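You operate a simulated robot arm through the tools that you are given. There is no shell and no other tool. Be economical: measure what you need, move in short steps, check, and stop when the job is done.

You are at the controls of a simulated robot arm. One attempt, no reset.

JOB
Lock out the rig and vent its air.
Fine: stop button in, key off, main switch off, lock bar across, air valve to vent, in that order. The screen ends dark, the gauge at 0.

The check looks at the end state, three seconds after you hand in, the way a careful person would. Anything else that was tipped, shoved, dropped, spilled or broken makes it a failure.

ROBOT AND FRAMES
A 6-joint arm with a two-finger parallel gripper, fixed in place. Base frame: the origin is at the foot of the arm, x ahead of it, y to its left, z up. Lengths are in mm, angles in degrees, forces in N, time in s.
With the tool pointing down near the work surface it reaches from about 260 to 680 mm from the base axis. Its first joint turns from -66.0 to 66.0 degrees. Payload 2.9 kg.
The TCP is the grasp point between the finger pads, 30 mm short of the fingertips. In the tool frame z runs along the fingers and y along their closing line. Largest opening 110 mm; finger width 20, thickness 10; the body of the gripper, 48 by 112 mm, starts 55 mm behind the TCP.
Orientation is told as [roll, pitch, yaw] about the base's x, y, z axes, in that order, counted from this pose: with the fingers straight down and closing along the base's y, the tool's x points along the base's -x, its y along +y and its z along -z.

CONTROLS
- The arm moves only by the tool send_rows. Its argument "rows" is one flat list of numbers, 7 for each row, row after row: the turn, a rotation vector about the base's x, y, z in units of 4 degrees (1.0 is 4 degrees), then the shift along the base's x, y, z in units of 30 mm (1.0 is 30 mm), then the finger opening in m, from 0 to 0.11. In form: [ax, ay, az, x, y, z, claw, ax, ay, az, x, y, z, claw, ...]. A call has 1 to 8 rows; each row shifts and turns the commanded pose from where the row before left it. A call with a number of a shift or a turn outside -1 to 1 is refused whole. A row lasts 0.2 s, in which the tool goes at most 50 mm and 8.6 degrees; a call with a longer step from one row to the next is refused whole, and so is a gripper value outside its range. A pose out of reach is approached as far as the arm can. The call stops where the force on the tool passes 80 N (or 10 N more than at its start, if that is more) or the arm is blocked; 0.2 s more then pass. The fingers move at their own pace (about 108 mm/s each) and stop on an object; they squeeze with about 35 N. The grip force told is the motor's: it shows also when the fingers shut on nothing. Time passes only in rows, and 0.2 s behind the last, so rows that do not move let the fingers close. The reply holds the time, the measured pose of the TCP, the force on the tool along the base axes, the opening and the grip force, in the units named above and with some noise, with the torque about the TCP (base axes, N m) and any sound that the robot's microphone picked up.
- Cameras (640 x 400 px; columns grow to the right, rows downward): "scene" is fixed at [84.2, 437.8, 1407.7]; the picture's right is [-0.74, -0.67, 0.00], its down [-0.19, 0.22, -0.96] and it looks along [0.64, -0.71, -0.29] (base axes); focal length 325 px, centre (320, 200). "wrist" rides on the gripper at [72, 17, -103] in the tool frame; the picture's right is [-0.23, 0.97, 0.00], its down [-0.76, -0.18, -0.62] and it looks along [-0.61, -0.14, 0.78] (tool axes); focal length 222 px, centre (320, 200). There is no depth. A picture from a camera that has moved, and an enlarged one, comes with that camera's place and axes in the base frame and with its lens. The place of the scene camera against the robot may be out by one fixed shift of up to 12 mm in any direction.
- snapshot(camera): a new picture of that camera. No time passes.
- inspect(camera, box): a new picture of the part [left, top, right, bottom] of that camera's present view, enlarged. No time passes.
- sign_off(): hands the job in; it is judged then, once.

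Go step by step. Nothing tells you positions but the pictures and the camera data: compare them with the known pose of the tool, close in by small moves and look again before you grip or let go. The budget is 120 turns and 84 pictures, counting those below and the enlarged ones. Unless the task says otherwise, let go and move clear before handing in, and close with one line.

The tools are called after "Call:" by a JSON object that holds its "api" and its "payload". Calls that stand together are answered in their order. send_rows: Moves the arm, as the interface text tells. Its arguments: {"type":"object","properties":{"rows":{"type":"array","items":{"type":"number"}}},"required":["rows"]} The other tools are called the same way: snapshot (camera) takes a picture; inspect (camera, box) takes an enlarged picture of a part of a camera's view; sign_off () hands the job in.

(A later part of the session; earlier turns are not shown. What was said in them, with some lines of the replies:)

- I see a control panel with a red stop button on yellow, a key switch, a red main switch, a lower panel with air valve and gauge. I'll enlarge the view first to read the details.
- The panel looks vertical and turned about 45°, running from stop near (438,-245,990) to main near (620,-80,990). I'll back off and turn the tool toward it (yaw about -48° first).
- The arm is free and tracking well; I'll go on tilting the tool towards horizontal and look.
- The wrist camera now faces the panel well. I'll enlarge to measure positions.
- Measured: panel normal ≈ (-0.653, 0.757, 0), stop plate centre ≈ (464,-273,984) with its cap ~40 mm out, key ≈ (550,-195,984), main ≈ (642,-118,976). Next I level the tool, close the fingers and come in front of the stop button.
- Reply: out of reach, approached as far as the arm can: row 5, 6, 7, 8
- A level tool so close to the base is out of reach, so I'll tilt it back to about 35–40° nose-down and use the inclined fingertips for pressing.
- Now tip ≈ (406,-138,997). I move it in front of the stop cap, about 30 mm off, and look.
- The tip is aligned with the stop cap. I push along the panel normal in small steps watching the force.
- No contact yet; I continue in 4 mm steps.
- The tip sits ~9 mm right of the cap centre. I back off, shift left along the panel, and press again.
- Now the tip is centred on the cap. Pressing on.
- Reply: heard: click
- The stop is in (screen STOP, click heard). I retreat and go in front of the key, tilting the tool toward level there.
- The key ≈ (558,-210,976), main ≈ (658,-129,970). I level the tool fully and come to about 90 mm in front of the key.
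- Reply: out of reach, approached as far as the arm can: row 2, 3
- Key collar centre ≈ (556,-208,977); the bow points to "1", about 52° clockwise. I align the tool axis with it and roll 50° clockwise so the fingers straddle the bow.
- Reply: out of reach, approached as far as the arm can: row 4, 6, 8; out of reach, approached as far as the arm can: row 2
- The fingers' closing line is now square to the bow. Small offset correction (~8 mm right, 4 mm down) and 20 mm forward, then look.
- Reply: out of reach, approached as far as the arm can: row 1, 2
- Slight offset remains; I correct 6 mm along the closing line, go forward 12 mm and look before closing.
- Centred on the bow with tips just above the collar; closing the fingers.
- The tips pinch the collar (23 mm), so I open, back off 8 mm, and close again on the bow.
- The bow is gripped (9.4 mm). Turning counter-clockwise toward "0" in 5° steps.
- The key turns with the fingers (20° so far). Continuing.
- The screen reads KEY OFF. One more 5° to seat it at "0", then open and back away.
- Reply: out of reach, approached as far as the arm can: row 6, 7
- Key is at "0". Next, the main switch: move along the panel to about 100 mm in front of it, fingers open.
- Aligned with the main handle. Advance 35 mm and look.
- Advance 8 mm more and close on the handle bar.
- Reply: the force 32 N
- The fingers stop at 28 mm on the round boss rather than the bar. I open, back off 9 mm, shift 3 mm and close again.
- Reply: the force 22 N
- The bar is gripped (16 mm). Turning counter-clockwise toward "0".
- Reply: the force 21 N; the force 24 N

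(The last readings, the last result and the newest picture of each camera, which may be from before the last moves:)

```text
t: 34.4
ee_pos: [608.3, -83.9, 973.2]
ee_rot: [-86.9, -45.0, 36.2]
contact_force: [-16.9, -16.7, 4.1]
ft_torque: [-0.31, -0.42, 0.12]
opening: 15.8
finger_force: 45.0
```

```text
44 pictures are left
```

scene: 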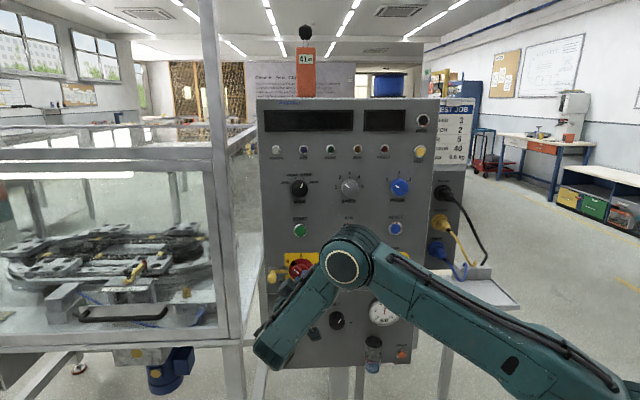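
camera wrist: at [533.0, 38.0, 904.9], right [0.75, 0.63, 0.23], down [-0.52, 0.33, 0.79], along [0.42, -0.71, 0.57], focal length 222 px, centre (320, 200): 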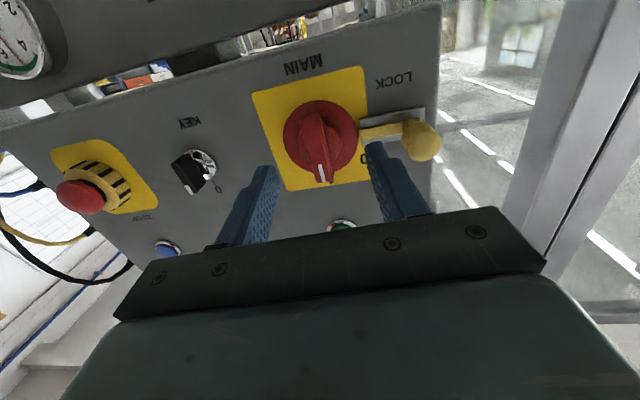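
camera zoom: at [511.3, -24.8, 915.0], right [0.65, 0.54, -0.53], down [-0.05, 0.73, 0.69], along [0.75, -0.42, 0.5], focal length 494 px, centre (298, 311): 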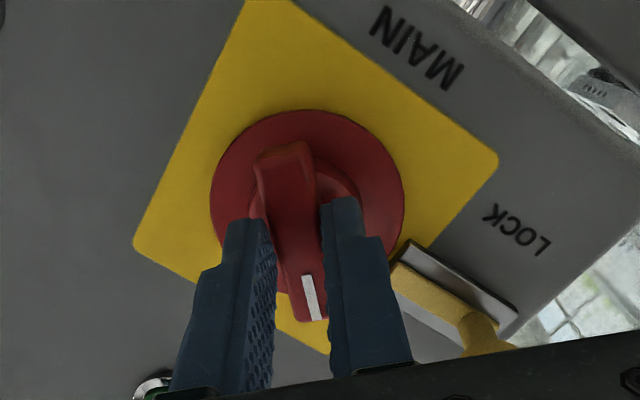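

The screen is dark. I continue about 15° more to seat it at "0", watching torque.

Call:
{"api": "send_rows", "payload": {"rows": [-0.81, 0.95, 0, 0, 0, 0, 0, -0.81, 0.95, 0, 0, 0, 0, 0, -0.81, 0.95, 0, 0, 0, 0, 0]}}

Call:
{"api": "inspect", "payload": {"camera": "wrist", "box": [220, 60, 440, 240]}}

Call:
{"api": "inspect", "payload": {"camera": "scene", "box": [250, 220, 350, 310]}}

```text
t: 35.2
ee_pos: [608.5, -84.2, 974.3]
ee_rot: [-88.4, -30.1, 37.0]
contact_force: [-18.9, -16.1, 8.6]
ft_torque: [-0.31, -0.31, 0.14]
opening: 15.7
finger_force: 44.8
```

```text
2.22 times, centred on (330, 150) of wrist
camera zoom: at [500.6, -33.9, 926.5], right [0.53, 0.43, -0.73], down [0.08, 0.83, 0.55], along [0.84, -0.35, 0.41], focal length 494 px, centre (298, 311)
```

zoom: 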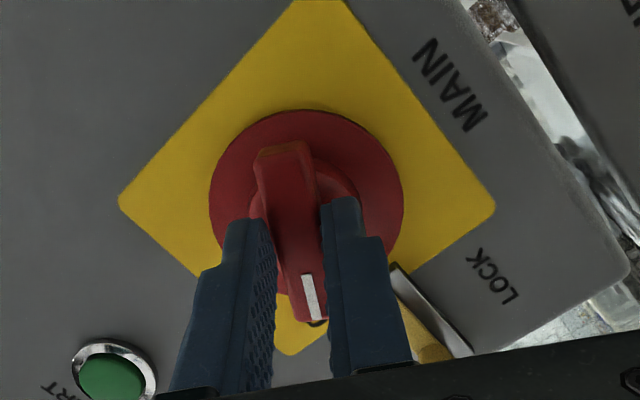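

```text
4.44 times, centred on (300, 265) of scene
camera zoom: at [83.5, 437.4, 1407.9], right [-0.74, -0.67, 0.0], down [-0.19, 0.22, -0.96], along [0.64, -0.71, -0.29], focal length 1446 px, centre (409, -89)
```

zoom: 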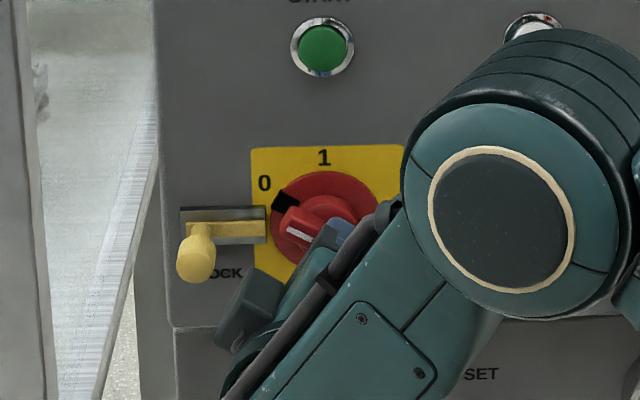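

The dial's black notch faces toward the lock bar as it turns; no hard stop felt yet (60°), and the notch must meet the bar at the left. I continue carefully.

Call:
{"api": "send_rows", "payload": {"rows": [-0.81, 0.95, 0, 0, 0, 0, 0, -0.81, 0.95, 0, 0, 0, 0, 0, -0.81, 0.95, 0, 0, 0, 0, 0]}}

Call:
{"api": "inspect", "payload": {"camera": "scene", "box": [250, 220, 350, 310]}}

```text
t: 36.0
ee_pos: [608.2, -83.0, 974.6]
ee_rot: [-89.4, -15.1, 37.2]
contact_force: [-21.0, -14.7, 12.6]
ft_torque: [-0.26, -0.19, 0.17]
opening: 15.9
finger_force: 45.3
```

```text
4.44 times, centred on (300, 265) of scene
camera zoom: at [83.3, 437.4, 1407.8], right [-0.74, -0.67, 0.0], down [-0.19, 0.22, -0.96], along [0.64, -0.71, -0.29], focal length 1446 px, centre (409, -89)
```

zoom: 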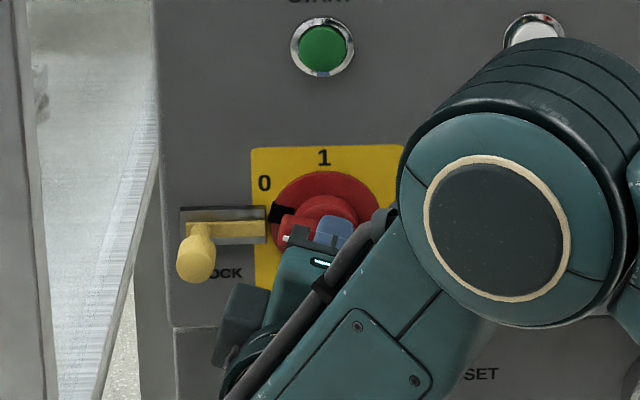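

Call:
{"api": "send_rows", "payload": {"rows": [-0.81, 0.95, 0, 0, 0, 0, 0, -0.81, 0.95, 0, 0, 0, 0, 0, -0.81, 0.95, 0, 0, 0, 0, 0]}}

Call:
{"api": "inspect", "payload": {"camera": "scene", "box": [250, 220, 350, 310]}}

```text
t: 36.8
ee_pos: [607.6, -83.2, 975.7]
ee_rot: [-90.2, -0.1, 37.2]
contact_force: [-12.8, -16.1, 16.3]
ft_torque: [-0.29, -0.28, -0.07]
opening: 15.6
finger_force: 44.2
```

```text
4.44 times, centred on (300, 265) of scene
camera zoom: at [83.5, 437.4, 1407.8], right [-0.74, -0.67, 0.0], down [-0.19, 0.22, -0.96], along [0.64, -0.71, -0.29], focal length 1446 px, centre (409, -89)
```

zoom: 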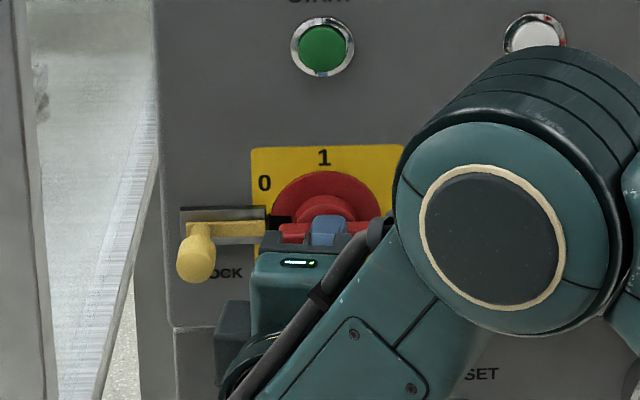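

Notch now faces the bar at 90°. I release, back off and look.

Call:
{"api": "send_rows", "payload": {"rows": [0, 0, 0, 0, 0, 0, 0.03, 0, 0, 0, 0, 0, 0, 0.045, 0, 0, 0, -0.4, 0.5, 0, 0.045, 0, 0, 0, -0.4, 0.5, 0, 0.045, 0, 0, 0, -0.4, 0.5, 0, 0.045, 0, 0, 0, 0, 0.5, 0, 0.045]}}

Call:
{"api": "snapshot", "payload": {"camera": "wrist"}}

Call:
{"api": "inspect", "payload": {"camera": "scene", "box": [250, 220, 350, 310]}}

```text
t: 38.2
ee_pos: [575.3, -23.0, 973.4]
ee_rot: [-89.2, -0.2, 37.6]
contact_force: [0.2, -0.3, 0.2]
ft_torque: [-0.02, 0.0, 0.02]
opening: 45.1
finger_force: 0.0
out of reach, approached as far as the arm can: row 6
```

```text
39 pictures are left
camera wrist: at [455.2, 14.6, 958.6], right [0.17, 0.15, -0.97], down [0.22, 0.96, 0.19], along [0.96, -0.25, 0.13], focal length 222 px, centre (320, 200)
```

wrist: 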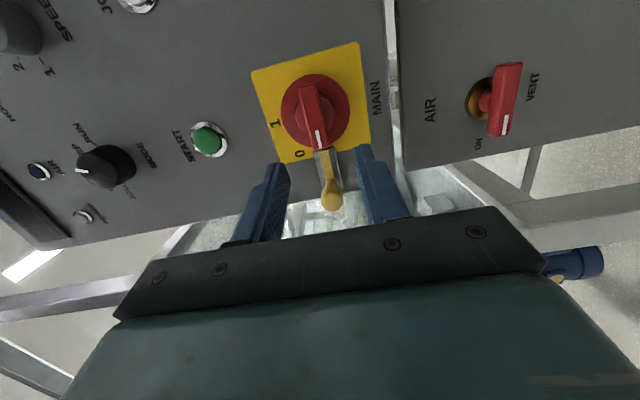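

```text
4.44 times, centred on (300, 265) of scene
camera zoom: at [84.1, 437.8, 1407.7], right [-0.74, -0.67, 0.0], down [-0.19, 0.22, -0.96], along [0.64, -0.71, -0.29], focal length 1446 px, centre (409, -89)
```

zoom: 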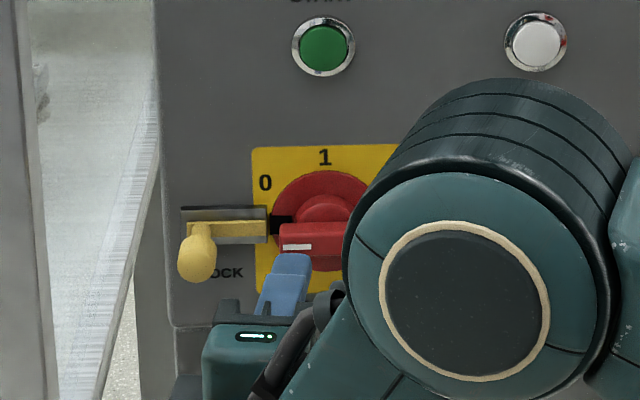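

Main is at "0" with handle level. The lock knob is ≈ (669,-42,975), about 56 mm out of the panel; fingers now close vertically, which suits it. I move to 45 mm short of it.

Call:
{"api": "send_rows", "payload": {"rows": [0, 0, 0, 0.45, 0.27, 0.02, 0.045, 0, 0, 0, 0.45, 0.27, 0.02, 0.045, 0, 0, 0, 0.45, 0.27, 0.02, 0.045, 0, 0, 0, 0.45, 0.27, 0, 0.045]}}

Call:
{"api": "snapshot", "payload": {"camera": "wrist"}}

Call:
{"api": "inspect", "payload": {"camera": "scene", "box": [240, 210, 360, 310]}}

```text
t: 39.2
ee_pos: [629.9, 7.2, 974.4]
ee_rot: [-89.9, -0.1, 37.5]
contact_force: [0.2, 0.3, 0.5]
ft_torque: [0.0, 0.0, 0.01]
opening: 45.2
finger_force: 0.1
```

```text
37 pictures are left
camera wrist: at [510.1, 46.6, 959.1], right [0.18, 0.14, -0.97], down [0.22, 0.96, 0.18], along [0.96, -0.25, 0.14], focal length 222 px, centre (320, 200)
```

wrist: 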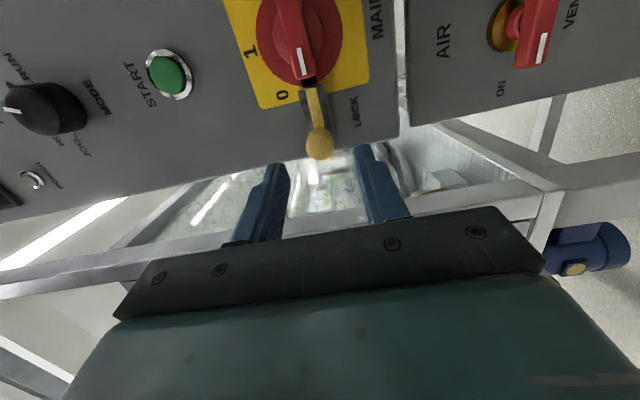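

```text
4.00 times, centred on (300, 260) of scene
camera zoom: at [84.1, 437.8, 1407.7], right [-0.74, -0.67, 0.0], down [-0.19, 0.22, -0.96], along [0.64, -0.71, -0.29], focal length 1302 px, centre (400, -40)
```

zoom: 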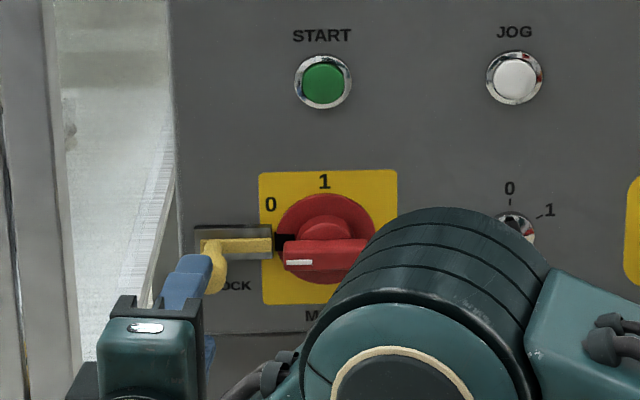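

On-axis with the knob, ~62 mm ahead of the TCP. Advance 30 mm and check.

Call:
{"api": "send_rows", "payload": {"rows": [0, 0, 0, 0.2, -0.27, 0.02, 0.045, 0, 0, 0, 0.2, -0.27, 0, 0.045, 0, 0, 0, 0.2, -0.27, 0, 0.045]}}

Call:
{"api": "inspect", "payload": {"camera": "wrist", "box": [220, 60, 440, 240]}}

```text
t: 40.0
ee_pos: [649.7, -17.2, 976.2]
ee_rot: [-89.8, -0.2, 37.5]
contact_force: [0.2, -0.9, -0.4]
ft_torque: [0.0, 0.01, 0.0]
opening: 45.1
finger_force: 0.0
```

```text
2.22 times, centred on (330, 150) of wrist
camera zoom: at [528.5, 21.6, 960.1], right [0.18, 0.14, -0.97], down [0.22, 0.96, 0.18], along [0.96, -0.25, 0.14], focal length 494 px, centre (298, 311)
```

zoom: 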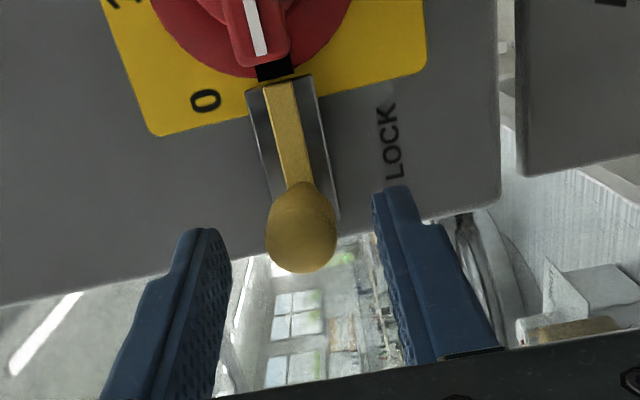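

The knob lies between the fingertips. Advance 10 mm and close.

Call:
{"api": "send_rows", "payload": {"rows": [0, 0, 0, 0.2, -0.27, 0, 0.045, 0, 0, 0, 0, 0, 0, 0.03, 0, 0, 0, 0, 0, 0, 0.015, 0, 0, 0, 0, 0, 0, 0, 0, 0, 0, 0, 0, 0, 0]}}

Call:
{"api": "inspect", "payload": {"camera": "wrist", "box": [220, 60, 440, 240]}}

```text
t: 41.2
ee_pos: [654.2, -23.0, 975.1]
ee_rot: [-89.7, -0.3, 37.5]
contact_force: [0.1, -1.5, -5.2]
ft_torque: [-0.01, -0.04, 0.24]
opening: 20.7
finger_force: 44.9
```

```text
2.22 times, centred on (330, 150) of wrist
camera zoom: at [534.1, 13.8, 959.5], right [0.18, 0.14, -0.97], down [0.22, 0.96, 0.18], along [0.96, -0.25, 0.14], focal length 494 px, centre (298, 311)
```

zoom: 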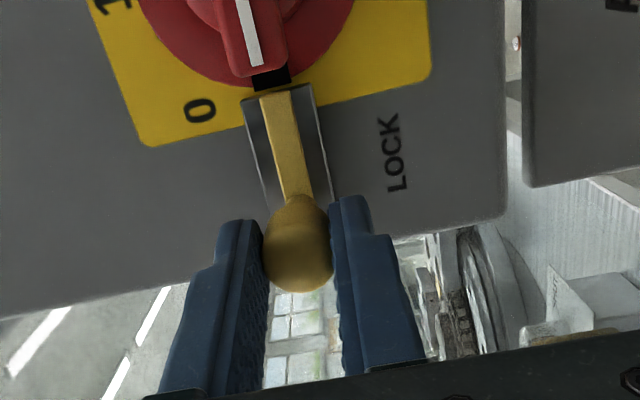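

Knob gripped (20.7 mm). Slide it right, toward the dial, in small steps watching the force.

Call:
{"api": "send_rows", "payload": {"rows": [0, 0, 0, -0.15, -0.13, 0, 0, 0, 0, 0, -0.15, -0.13, 0, 0, 0, 0, 0, -0.15, -0.13, 0, 0]}}

```text
t: 42.0
ee_pos: [643.7, -36.7, 975.1]
ee_rot: [-89.6, -0.4, 37.7]
contact_force: [24.7, -7.1, -9.2]
ft_torque: [0.06, 0.01, -0.62]
opening: 20.4
finger_force: 45.2
```

Call:
{"api": "send_rows", "payload": {"rows": [0, 0, 0, -0.13, -0.16, 0, 0, 0, 0, 0, -0.13, -0.16, 0, 0, 0, 0, 0, -0.13, -0.16, 0, 0]}}

Call:
{"api": "inspect", "payload": {"camera": "wrist", "box": [220, 60, 440, 240]}}

Call:
{"api": "inspect", "payload": {"camera": "scene", "box": [240, 210, 360, 310]}}

```text
t: 42.8
ee_pos: [627.5, -54.4, 975.8]
ee_rot: [-89.8, -0.1, 36.9]
contact_force: [0.1, 1.2, 0.7]
ft_torque: [0.01, 0.03, -0.02]
opening: 0.1
finger_force: 37.9
```

```text
2.22 times, centred on (330, 150) of wrist
camera zoom: at [507.0, -14.5, 960.3], right [0.18, 0.14, -0.97], down [0.23, 0.96, 0.18], along [0.96, -0.26, 0.14], focal length 494 px, centre (298, 311)
```

zoom: 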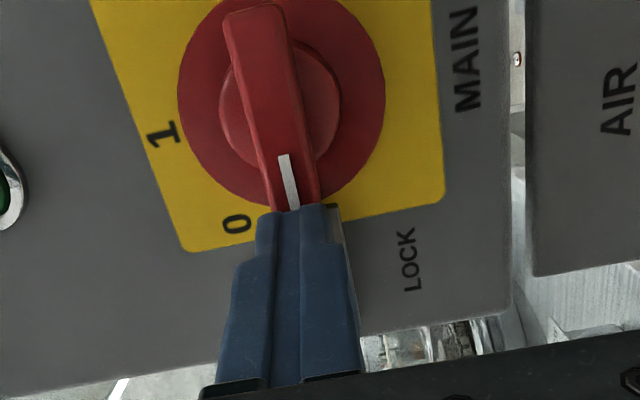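

```text
4.00 times, centred on (300, 260) of scene
camera zoom: at [84.1, 437.8, 1407.7], right [-0.74, -0.67, 0.0], down [-0.19, 0.22, -0.96], along [0.64, -0.71, -0.29], focal length 1302 px, centre (400, -40)
```

zoom: 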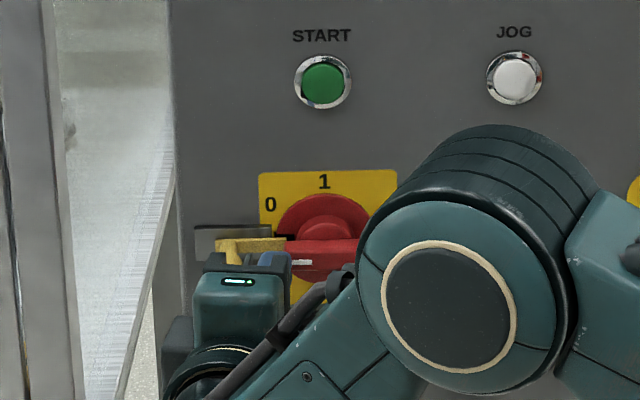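

The fingers slipped off the bulb after the bar moved partway. I back straight out and look.

Call:
{"api": "send_rows", "payload": {"rows": [0, 0, 0, -0.3, 0.4, 0, 0.0, 0, 0, 0, -0.3, 0.4, 0, 0.0, 0, 0, 0, -0.3, 0.4, 0, 0.0, 0, 0, 0, 0.3, 0.3, 0, 0.0]}}

Call:
{"api": "inspect", "payload": {"camera": "wrist", "box": [180, 20, 440, 240]}}

Call:
{"api": "inspect", "payload": {"camera": "scene", "box": [240, 210, 360, 310]}}

```text
t: 43.8
ee_pos: [611.9, -4.9, 975.4]
ee_rot: [-89.8, -0.2, 37.6]
contact_force: [0.4, -0.1, -0.4]
ft_torque: [-0.01, 0.02, 0.0]
opening: 0.0
finger_force: 37.9
```

```text
1.82 times, centred on (310, 130) of wrist
camera zoom: at [490.8, 33.2, 959.8], right [0.18, 0.14, -0.97], down [0.22, 0.96, 0.18], along [0.96, -0.25, 0.14], focal length 404 px, centre (338, 327)
```

zoom: 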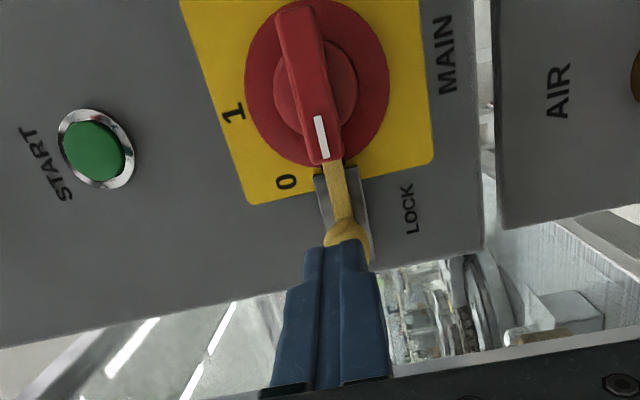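

```text
4.00 times, centred on (300, 260) of scene
camera zoom: at [84.1, 437.8, 1407.7], right [-0.74, -0.67, 0.0], down [-0.19, 0.22, -0.96], along [0.64, -0.71, -0.29], focal length 1302 px, centre (400, -40)
```

zoom: 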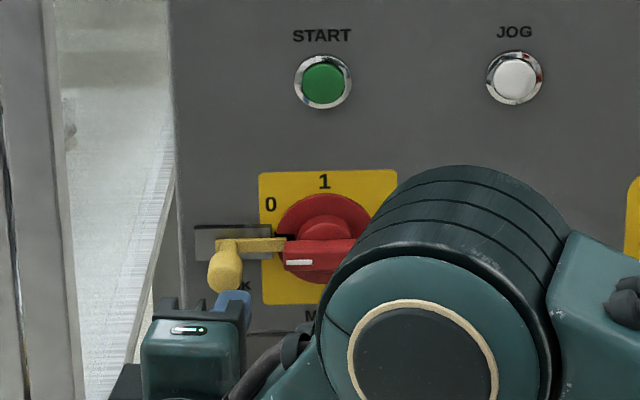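

The bar moved ~12–15 mm; it needs ~20 mm more. I'll push the knob from its left side with closed fingers: first stand off to its left.

Call:
{"api": "send_rows", "payload": {"rows": [0, 0, 0, 0.32, 0.28, 0, 0, 0, 0, 0, 0.32, 0.28, 0, 0, 0, 0, 0, 0.32, 0.28, 0, 0, 0, 0, 0, 0.2, -0.25, 0, 0, 0, 0, 0, 0.2, -0.25, 0, 0]}}

Call:
{"api": "snapshot", "payload": {"camera": "wrist"}}

```text
t: 45.0
ee_pos: [651.8, 3.7, 975.9]
ee_rot: [-89.8, -0.3, 37.5]
contact_force: [0.7, -0.5, 0.4]
ft_torque: [-0.01, -0.01, -0.01]
opening: 0.0
finger_force: 37.5
```

```text
29 pictures are left
camera wrist: at [531.6, 43.1, 960.0], right [0.18, 0.14, -0.97], down [0.22, 0.96, 0.18], along [0.96, -0.25, 0.14], focal length 222 px, centre (320, 200)
```

wrist: 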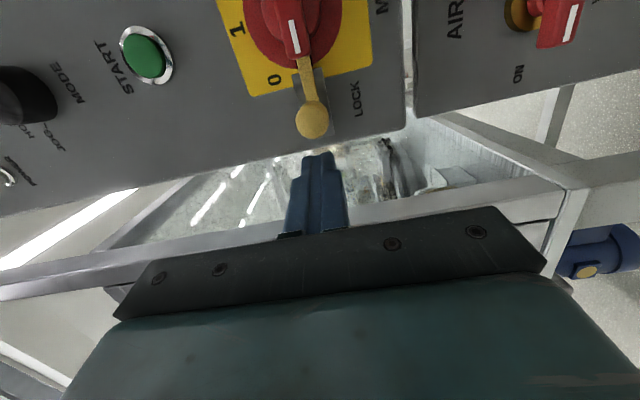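

The tip is left of the knob. Advance 28 mm, then push to the right in small steps.

Call:
{"api": "send_rows", "payload": {"rows": [0, 0, 0, 0.19, -0.245, 0.05, 0, 0, 0, 0, 0.19, -0.245, 0.03, 0, 0, 0, 0, 0.19, -0.245, 0, 0]}}

Call:
{"api": "inspect", "payload": {"camera": "wrist", "box": [180, 20, 440, 240]}}

```text
t: 45.8
ee_pos: [669.4, -17.7, 976.7]
ee_rot: [-89.8, -0.1, 37.6]
contact_force: [-0.9, -0.4, 0.7]
ft_torque: [-0.01, 0.03, -0.02]
opening: 0.1
finger_force: 37.3
```

```text
1.82 times, centred on (310, 130) of wrist
camera zoom: at [548.8, 21.4, 962.5], right [0.18, 0.14, -0.97], down [0.22, 0.96, 0.18], along [0.96, -0.25, 0.14], focal length 404 px, centre (338, 327)
```

zoom: 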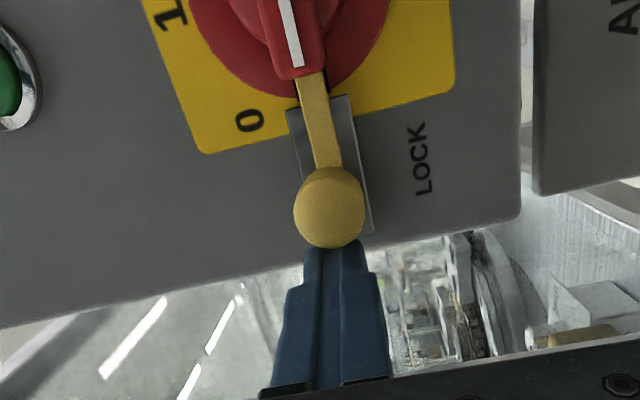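

Call:
{"api": "send_rows", "payload": {"rows": [0, 0, 0, -0.13, -0.142, 0, 0, 0, 0, 0, -0.13, -0.142, 0, 0, 0, 0, 0, -0.13, -0.142, 0, 0, 0, 0, 0, -0.13, -0.142, 0, 0]}}

Call:
{"api": "inspect", "payload": {"camera": "wrist", "box": [180, 20, 440, 240]}}

```text
t: 46.8
ee_pos: [660.6, -25.2, 978.9]
ee_rot: [-89.8, -0.8, 39.3]
contact_force: [48.9, 28.0, 1.7]
ft_torque: [0.08, -0.11, 1.76]
opening: 0.0
finger_force: 37.8
```

```text
1.82 times, centred on (310, 130) of wrist
camera zoom: at [538.2, 9.7, 962.3], right [0.18, 0.15, -0.97], down [0.19, 0.96, 0.19], along [0.96, -0.22, 0.15], focal length 404 px, centre (338, 327)
```

zoom: 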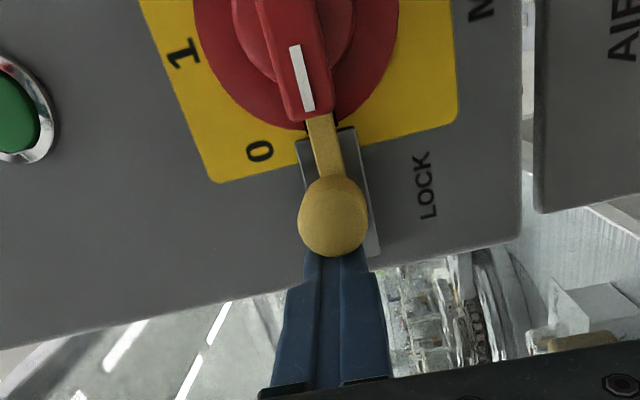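

56 N of resistance, after only a few mm. Let me check the bar and notch from the scene.

Call:
{"api": "inspect", "payload": {"camera": "scene", "box": [265, 240, 325, 290]}}

Call:
{"api": "inspect", "payload": {"camera": "wrist", "box": [270, 40, 360, 140]}}

```text
8.00 times, centred on (295, 265) of scene
camera zoom: at [85.5, 438.6, 1407.3], right [-0.74, -0.67, 0.0], down [-0.2, 0.22, -0.96], along [0.64, -0.71, -0.29], focal length 2603 px, centre (520, -320)
```

zoom: 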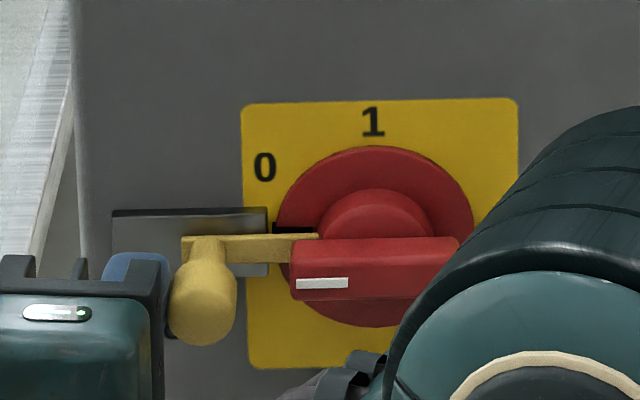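

```text
4.00 times, centred on (315, 90) of wrist
camera zoom: at [538.2, 9.7, 962.3], right [0.18, 0.15, -0.97], down [0.19, 0.96, 0.19], along [0.96, -0.22, 0.15], focal length 888 px, centre (340, 640)
```

zoom: 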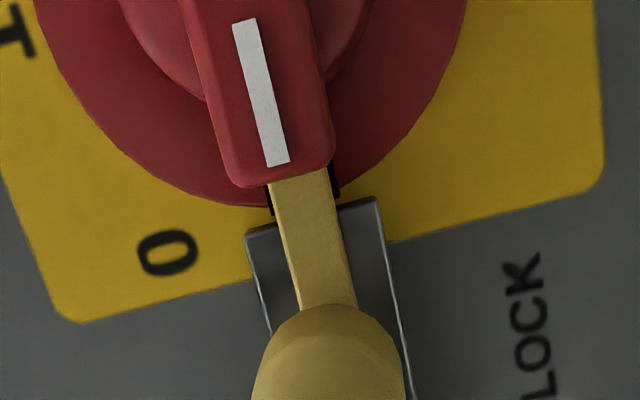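

The bar end is now in the dial's notch, about 14 mm deep, which looks like full depth. One small extra push to confirm it's at its stop.

Call:
{"api": "send_rows", "payload": {"rows": [0, 0, 0, -0.07, -0.07, 0, 0, 0, 0, 0, -0.07, -0.07, 0, 0]}}

Call:
{"api": "inspect", "payload": {"camera": "scene", "box": [265, 240, 325, 290]}}

```text
t: 47.4
ee_pos: [657.7, -26.0, 977.9]
ee_rot: [-89.9, -1.0, 40.0]
contact_force: [70.6, 33.4, 4.2]
ft_torque: [0.0, -0.19, 2.46]
opening: 0.0
finger_force: 37.5
```

```text
8.00 times, centred on (295, 265) of scene
camera zoom: at [86.0, 438.7, 1407.2], right [-0.74, -0.67, 0.0], down [-0.2, 0.22, -0.96], along [0.64, -0.71, -0.29], focal length 2603 px, centre (520, -320)
```

zoom: 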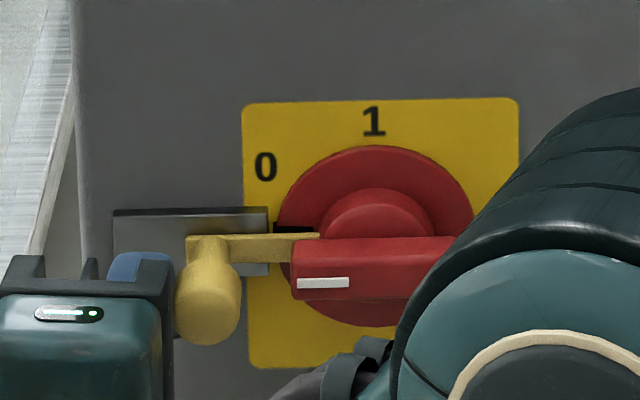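

The bar is at its stop (78 N, no further motion). I ease off to the left, back out, and check it stays.

Call:
{"api": "send_rows", "payload": {"rows": [0, 0, 0, 0.25, 0.25, 0, 0, 0, 0, 0, 0.35, 0.33, 0, 0, 0, 0, 0, -0.3, 0.4, 0, 0, 0, 0, 0, -0.3, 0.4, 0, 0, 0, 0, 0, -0.3, 0.4, 0, 0, 0, 0, 0, -0.3, 0.4, 0, 0, 0, 0, 0, -0.4, 0.2, 0, 0, 0, 0, 0, -0.4, 0.0, 0, 0]}}

Call:
{"api": "snapshot", "payload": {"camera": "wrist"}}

Call:
{"api": "inspect", "payload": {"camera": "scene", "box": [265, 240, 325, 290]}}

```text
t: 49.2
ee_pos: [611.9, 29.2, 978.8]
ee_rot: [-89.2, -0.2, 37.9]
contact_force: [0.5, 0.4, 0.7]
ft_torque: [-0.01, 0.02, 0.0]
opening: 0.2
finger_force: 38.1
out of reach, approached as far as the arm can: row 8
```

```text
23 pictures are left
camera wrist: at [489.9, 68.1, 963.8], right [0.17, 0.15, -0.97], down [0.22, 0.96, 0.19], along [0.96, -0.25, 0.13], focal length 222 px, centre (320, 200)
```

wrist: 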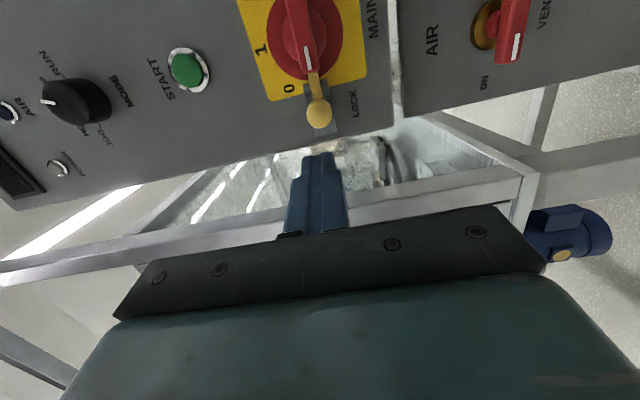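

```text
8.00 times, centred on (295, 265) of scene
camera zoom: at [84.1, 437.8, 1407.7], right [-0.74, -0.67, 0.0], down [-0.19, 0.22, -0.96], along [0.64, -0.71, -0.29], focal length 2603 px, centre (520, -320)
```

zoom: 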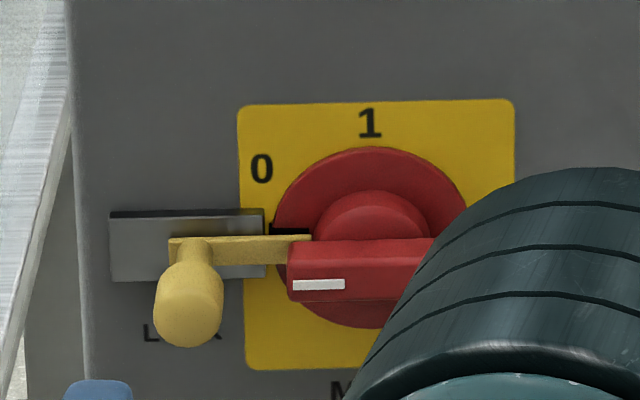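

The bar seems to have come back a few mm when released. I look closer at bar and notch.

Call:
{"api": "inspect", "payload": {"camera": "wrist", "box": [260, 20, 370, 140]}}

Call:
{"api": "inspect", "payload": {"camera": "scene", "box": [275, 250, 305, 280]}}

```text
3.33 times, centred on (315, 80) of wrist
camera zoom: at [489.9, 68.1, 963.8], right [0.17, 0.15, -0.97], down [0.22, 0.96, 0.19], along [0.96, -0.25, 0.13], focal length 740 px, centre (337, 600)
```

zoom: 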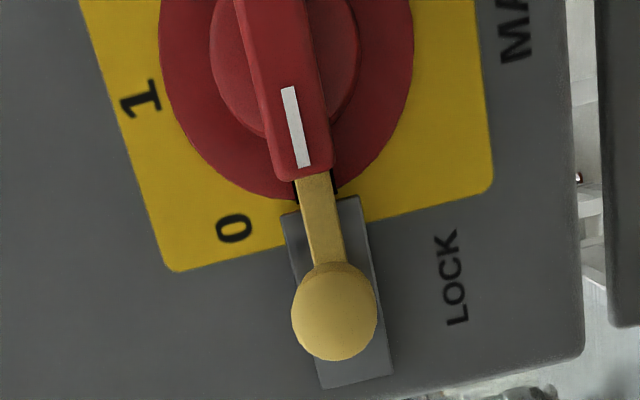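

```text
13.33 times, centred on (290, 265) of scene
camera zoom: at [84.1, 437.8, 1407.7], right [-0.74, -0.67, 0.0], down [-0.19, 0.22, -0.96], along [0.64, -0.71, -0.29], focal length 4339 px, centre (720, -667)
```

zoom: 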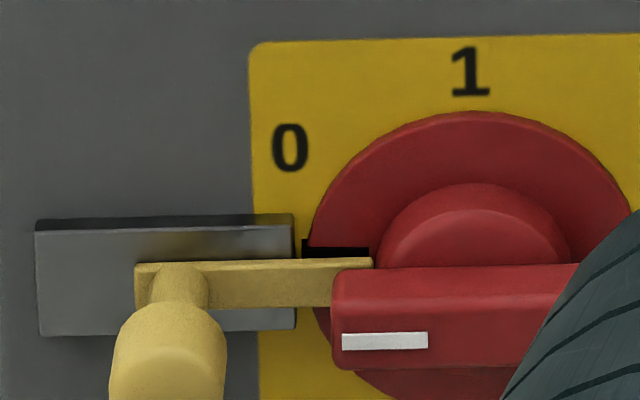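

The bar rests at its stop: displacement under load was purely elastic and its end sits at the notch bottom. Next the air valve, roughly (685,-115,788); I go down in front of it and look.

Call:
{"api": "send_rows", "payload": {"rows": [0, 0, 0, 0.07, 0, -1, 0, 0, 0, 0, 0.07, 0, -1, 0, 0, 0, 0, 0.07, -0.2, -1, 0, 0, 0, 0, 0.07, -0.5, -1, 0, 0, 0, 0, 0.07, -0.6, -1, 0, 0, 0, 0, 0.07, -0.6, -0.7, 0]}}

Call:
{"api": "snapshot", "payload": {"camera": "wrist"}}

Call:
{"api": "snapshot", "payload": {"camera": "scene"}}

```text
t: 50.6
ee_pos: [623.1, -27.1, 806.7]
ee_rot: [-89.7, -0.3, 37.5]
contact_force: [-0.5, 0.7, -0.7]
ft_torque: [0.01, -0.02, 0.03]
opening: 0.3
finger_force: 37.4
```

```text
19 pictures are left
camera wrist: at [502.7, 11.1, 791.2], right [0.18, 0.14, -0.97], down [0.22, 0.96, 0.18], along [0.96, -0.25, 0.14], focal length 222 px, centre (320, 200)
```

wrist: 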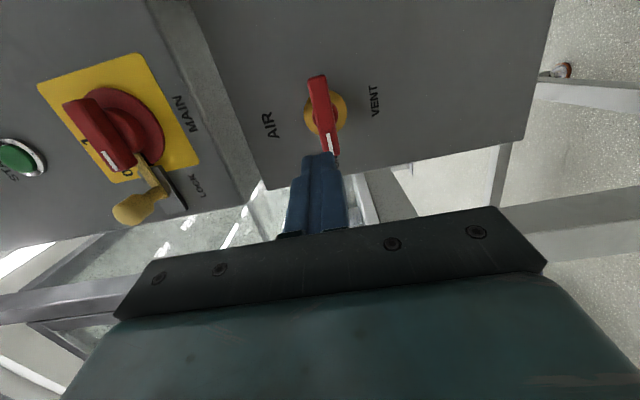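

```text
18 pictures are left
```

scene: 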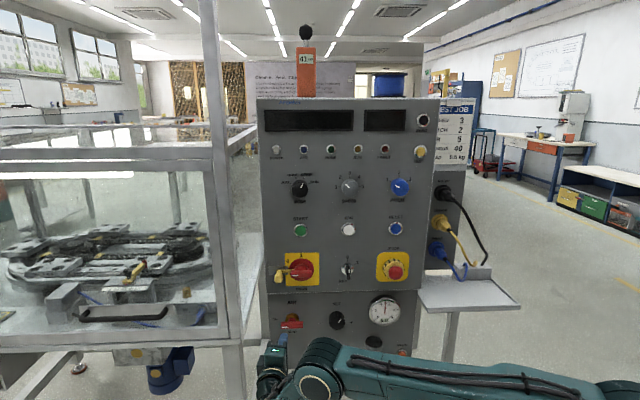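

The valve handle centre is ≈ (662,-103,802), bar horizontal, mark to the left (ON). I'll push its left end down with closed fingertips: raise to just above it, advance, and check.

Call:
{"api": "send_rows", "payload": {"rows": [0, 0, 0, 0.08, 0.06, 0.35, 0, 0, 0, 0, 0, 0, 0.25, 0, 0, 0, 0, 0.3, -0.39, 0, 0, 0, 0, 0, 0.3, -0.39, 0, 0, 0, 0, 0, 0.3, -0.39, 0, 0, 0, 0, 0, 0.15, -0.2, 0, 0]}}

Call:
{"api": "inspect", "payload": {"camera": "wrist", "box": [200, 20, 440, 220]}}

Call:
{"api": "inspect", "payload": {"camera": "scene", "box": [255, 290, 335, 350]}}

```text
t: 52.0
ee_pos: [657.4, -67.4, 825.1]
ee_rot: [-89.7, -0.2, 37.5]
contact_force: [0.3, -0.8, 0.1]
ft_torque: [-0.04, 0.0, -0.01]
opening: 0.0
finger_force: 37.1
```

```text
2.00 times, centred on (320, 120) of wrist
camera zoom: at [536.7, -28.2, 809.7], right [0.18, 0.14, -0.97], down [0.22, 0.96, 0.18], along [0.96, -0.25, 0.14], focal length 444 px, centre (320, 360)
```

zoom: 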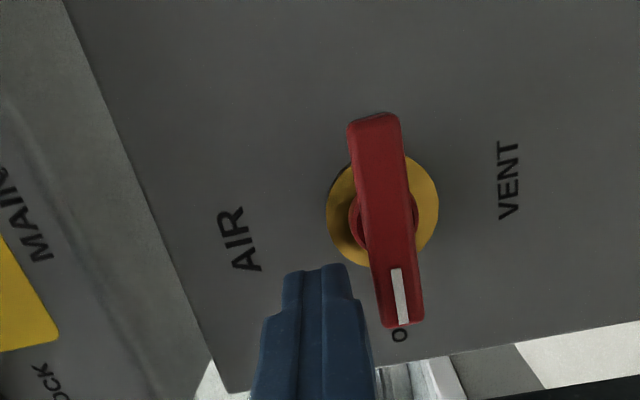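

```text
6.67 times, centred on (295, 320) of scene
camera zoom: at [84.2, 437.8, 1407.7], right [-0.74, -0.67, 0.0], down [-0.19, 0.22, -0.96], along [0.64, -0.71, -0.29], focal length 2169 px, centre (487, -600)
```

zoom: 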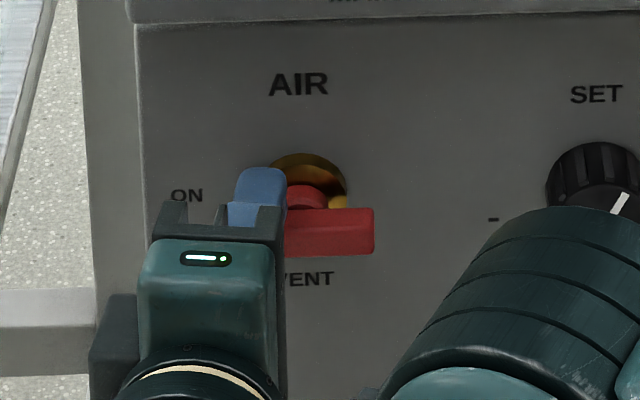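

The tip is just above the left half of the handle. I go 10 mm deeper, 5 mm left, then push down along an arc.

Call:
{"api": "send_rows", "payload": {"rows": [0, 0, 0, 0.12, 0.11, 0, 0, 0, 0, 0, 0.2, -0.26, 0, 0, 0, 0, 0, 0.096, 0.092, -0.27, 0, 0, 0, 0, 0.072, 0.07, -0.23, 0]}}

Call:
{"api": "inspect", "payload": {"camera": "wrist", "box": [200, 20, 440, 220]}}

```text
t: 53.0
ee_pos: [672.5, -65.9, 811.1]
ee_rot: [-89.8, -0.2, 37.6]
contact_force: [0.0, -0.5, 0.1]
ft_torque: [0.01, 0.01, 0.02]
opening: 0.3
finger_force: 37.6
```

```text
2.00 times, centred on (320, 120) of wrist
camera zoom: at [551.6, -27.0, 795.0], right [0.18, 0.14, -0.97], down [0.22, 0.96, 0.18], along [0.96, -0.25, 0.14], focal length 444 px, centre (320, 360)
```

zoom: 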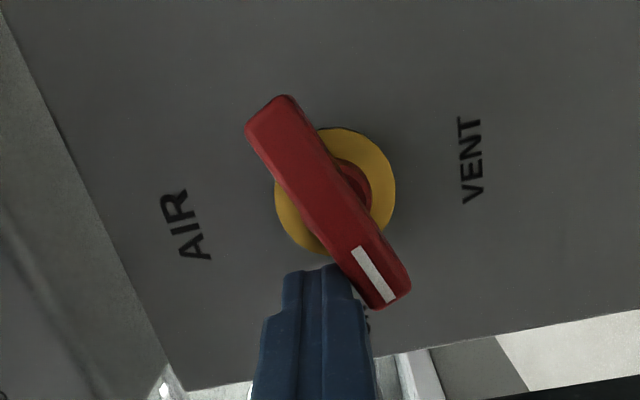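

The handle turns easily (~25° already). Continue the arc.

Call:
{"api": "send_rows", "payload": {"rows": [0, 0, 0, 0.036, 0.034, -0.27, 0, 0, 0, 0, 0, 0, -0.27, 0, 0, 0, 0, -0.05, -0.05, -0.23, 0, 0, 0, 0, -0.1, -0.09, -0.2, 0]}}

Call:
{"api": "inspect", "payload": {"camera": "wrist", "box": [200, 20, 440, 220]}}

Call:
{"api": "inspect", "payload": {"camera": "scene", "box": [255, 280, 415, 370]}}

```text
t: 54.0
ee_pos: [667.9, -68.9, 781.0]
ee_rot: [-89.8, -0.2, 37.6]
contact_force: [0.2, -0.2, 0.2]
ft_torque: [-0.01, 0.0, 0.01]
opening: 0.0
finger_force: 37.4
```

```text
2.00 times, centred on (320, 120) of wrist
camera zoom: at [547.6, -30.3, 766.0], right [0.18, 0.14, -0.97], down [0.22, 0.96, 0.18], along [0.96, -0.25, 0.14], focal length 444 px, centre (320, 360)
```

zoom: 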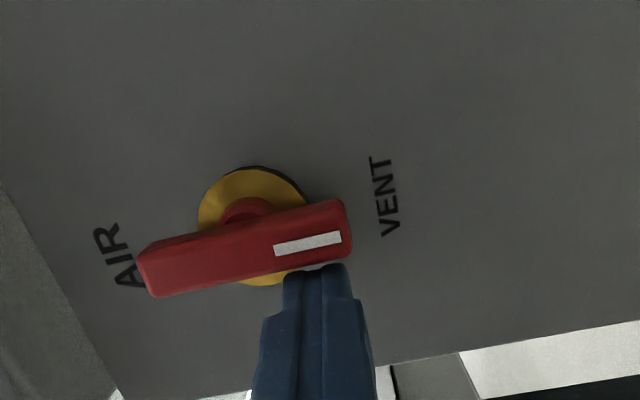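

```text
4.00 times, centred on (335, 325) of scene
camera zoom: at [84.2, 437.8, 1407.7], right [-0.74, -0.67, 0.0], down [-0.19, 0.22, -0.96], along [0.64, -0.71, -0.29], focal length 1302 px, centre (260, -300)
```

zoom: 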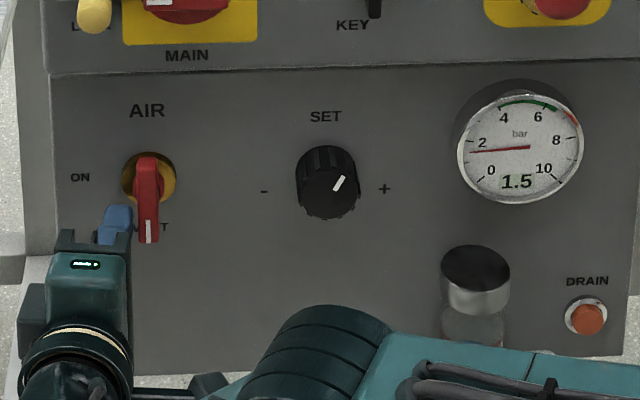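

The valve points to VENT and the gauge is falling (1.5). I back away and make a final check of everything.

Call:
{"api": "send_rows", "payload": {"rows": [0, 0, 0, 0.12, 0.11, 0, 0, 0, 0, 0, -0.3, 0.4, 0, 0, 0, 0, 0, -0.3, 0.4, 0, 0, 0, 0, 0, -0.3, 0.4, 0, 0, 0, 0, 0, -0.3, 0.4, -0.3, 0, 0, 0, 0, 0, 0.6, -0.7, 0, 0, 0, 0, 0, 0.6, -0.8, 0, 0, 0, 0, 0, 0.6, -0.8, 0]}}

Call:
{"api": "send_rows", "payload": {"rows": [0, 0, 0, 0, 0, 0, 0, 0, 0, 0, 0, 0, 0, 0, 0, 0, 0, 0, 0, 0, 0, 0, 0, 0, 0, 0, 0, 0, 0, 0, 0, 0, 0, 0, 0, 0, 0, 0, 0, 0, 0, 0]}}

Call:
{"api": "snapshot", "payload": {"camera": "scene"}}

Call:
{"api": "inspect", "payload": {"camera": "scene", "box": [255, 240, 415, 360]}}

Call:
{"api": "inspect", "payload": {"camera": "scene", "box": [265, 240, 325, 290]}}

```text
t: 55.8
ee_pos: [631.1, 22.6, 723.1]
ee_rot: [-89.6, -0.1, 37.7]
contact_force: [0.4, -0.4, -0.1]
ft_torque: [0.0, 0.01, -0.01]
opening: 0.0
finger_force: 38.1
out of reach, approached as far as the arm can: row 8
```

```text
t: 57.2
ee_pos: [631.6, 23.5, 723.2]
ee_rot: [-89.7, -0.3, 37.7]
contact_force: [0.0, -0.5, 0.6]
ft_torque: [0.01, 0.03, 0.02]
opening: 0.0
finger_force: 37.9
```

```text
12 pictures are left
```

scene: 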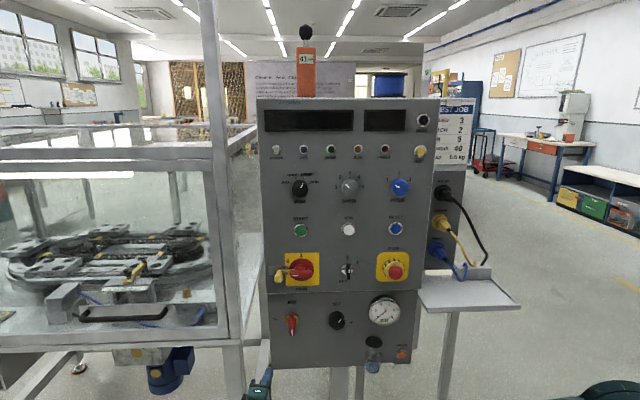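

```text
3.33 times, centred on (335, 300) of scene
camera zoom: at [84.2, 437.8, 1407.7], right [-0.74, -0.67, 0.0], down [-0.19, 0.22, -0.96], along [0.64, -0.71, -0.29], focal length 1085 px, centre (270, -133)
```

zoom: 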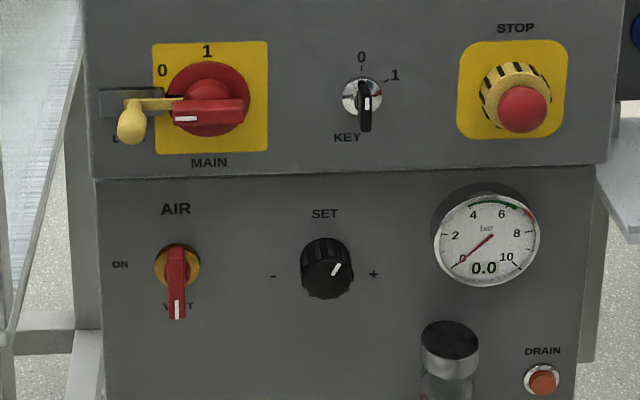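

```text
8.00 times, centred on (295, 265) of scene
camera zoom: at [84.2, 437.8, 1407.7], right [-0.74, -0.67, 0.0], down [-0.19, 0.22, -0.96], along [0.64, -0.71, -0.29], focal length 2603 px, centre (520, -320)
```

zoom: 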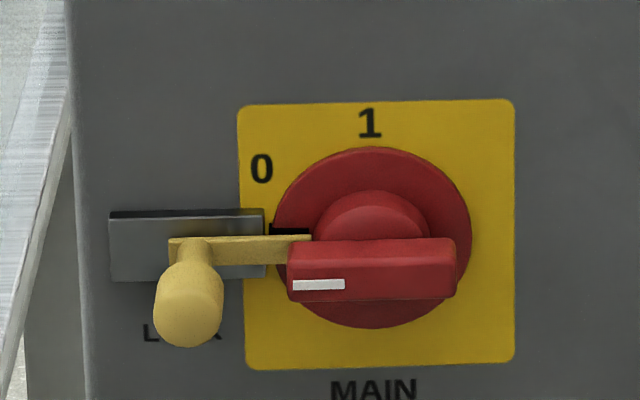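

Final look: stop latched in, key at 0, main at 0 with the lock bar in its notch, valve at VENT, gauge 0.0, screen dark, and the arm is clear. I'm handing in.

Call:
{"api": "sign_off", "payload": {}}

```text
The job is handed in.
```

The rig is locked out and vented: the stop button is in, the key is off, the main switch is off, the lock bar is across in the dial's notch, and the air valve is at VENT, done in that order. The screen is dark, the gauge reads 0.0, and the arm is clear.
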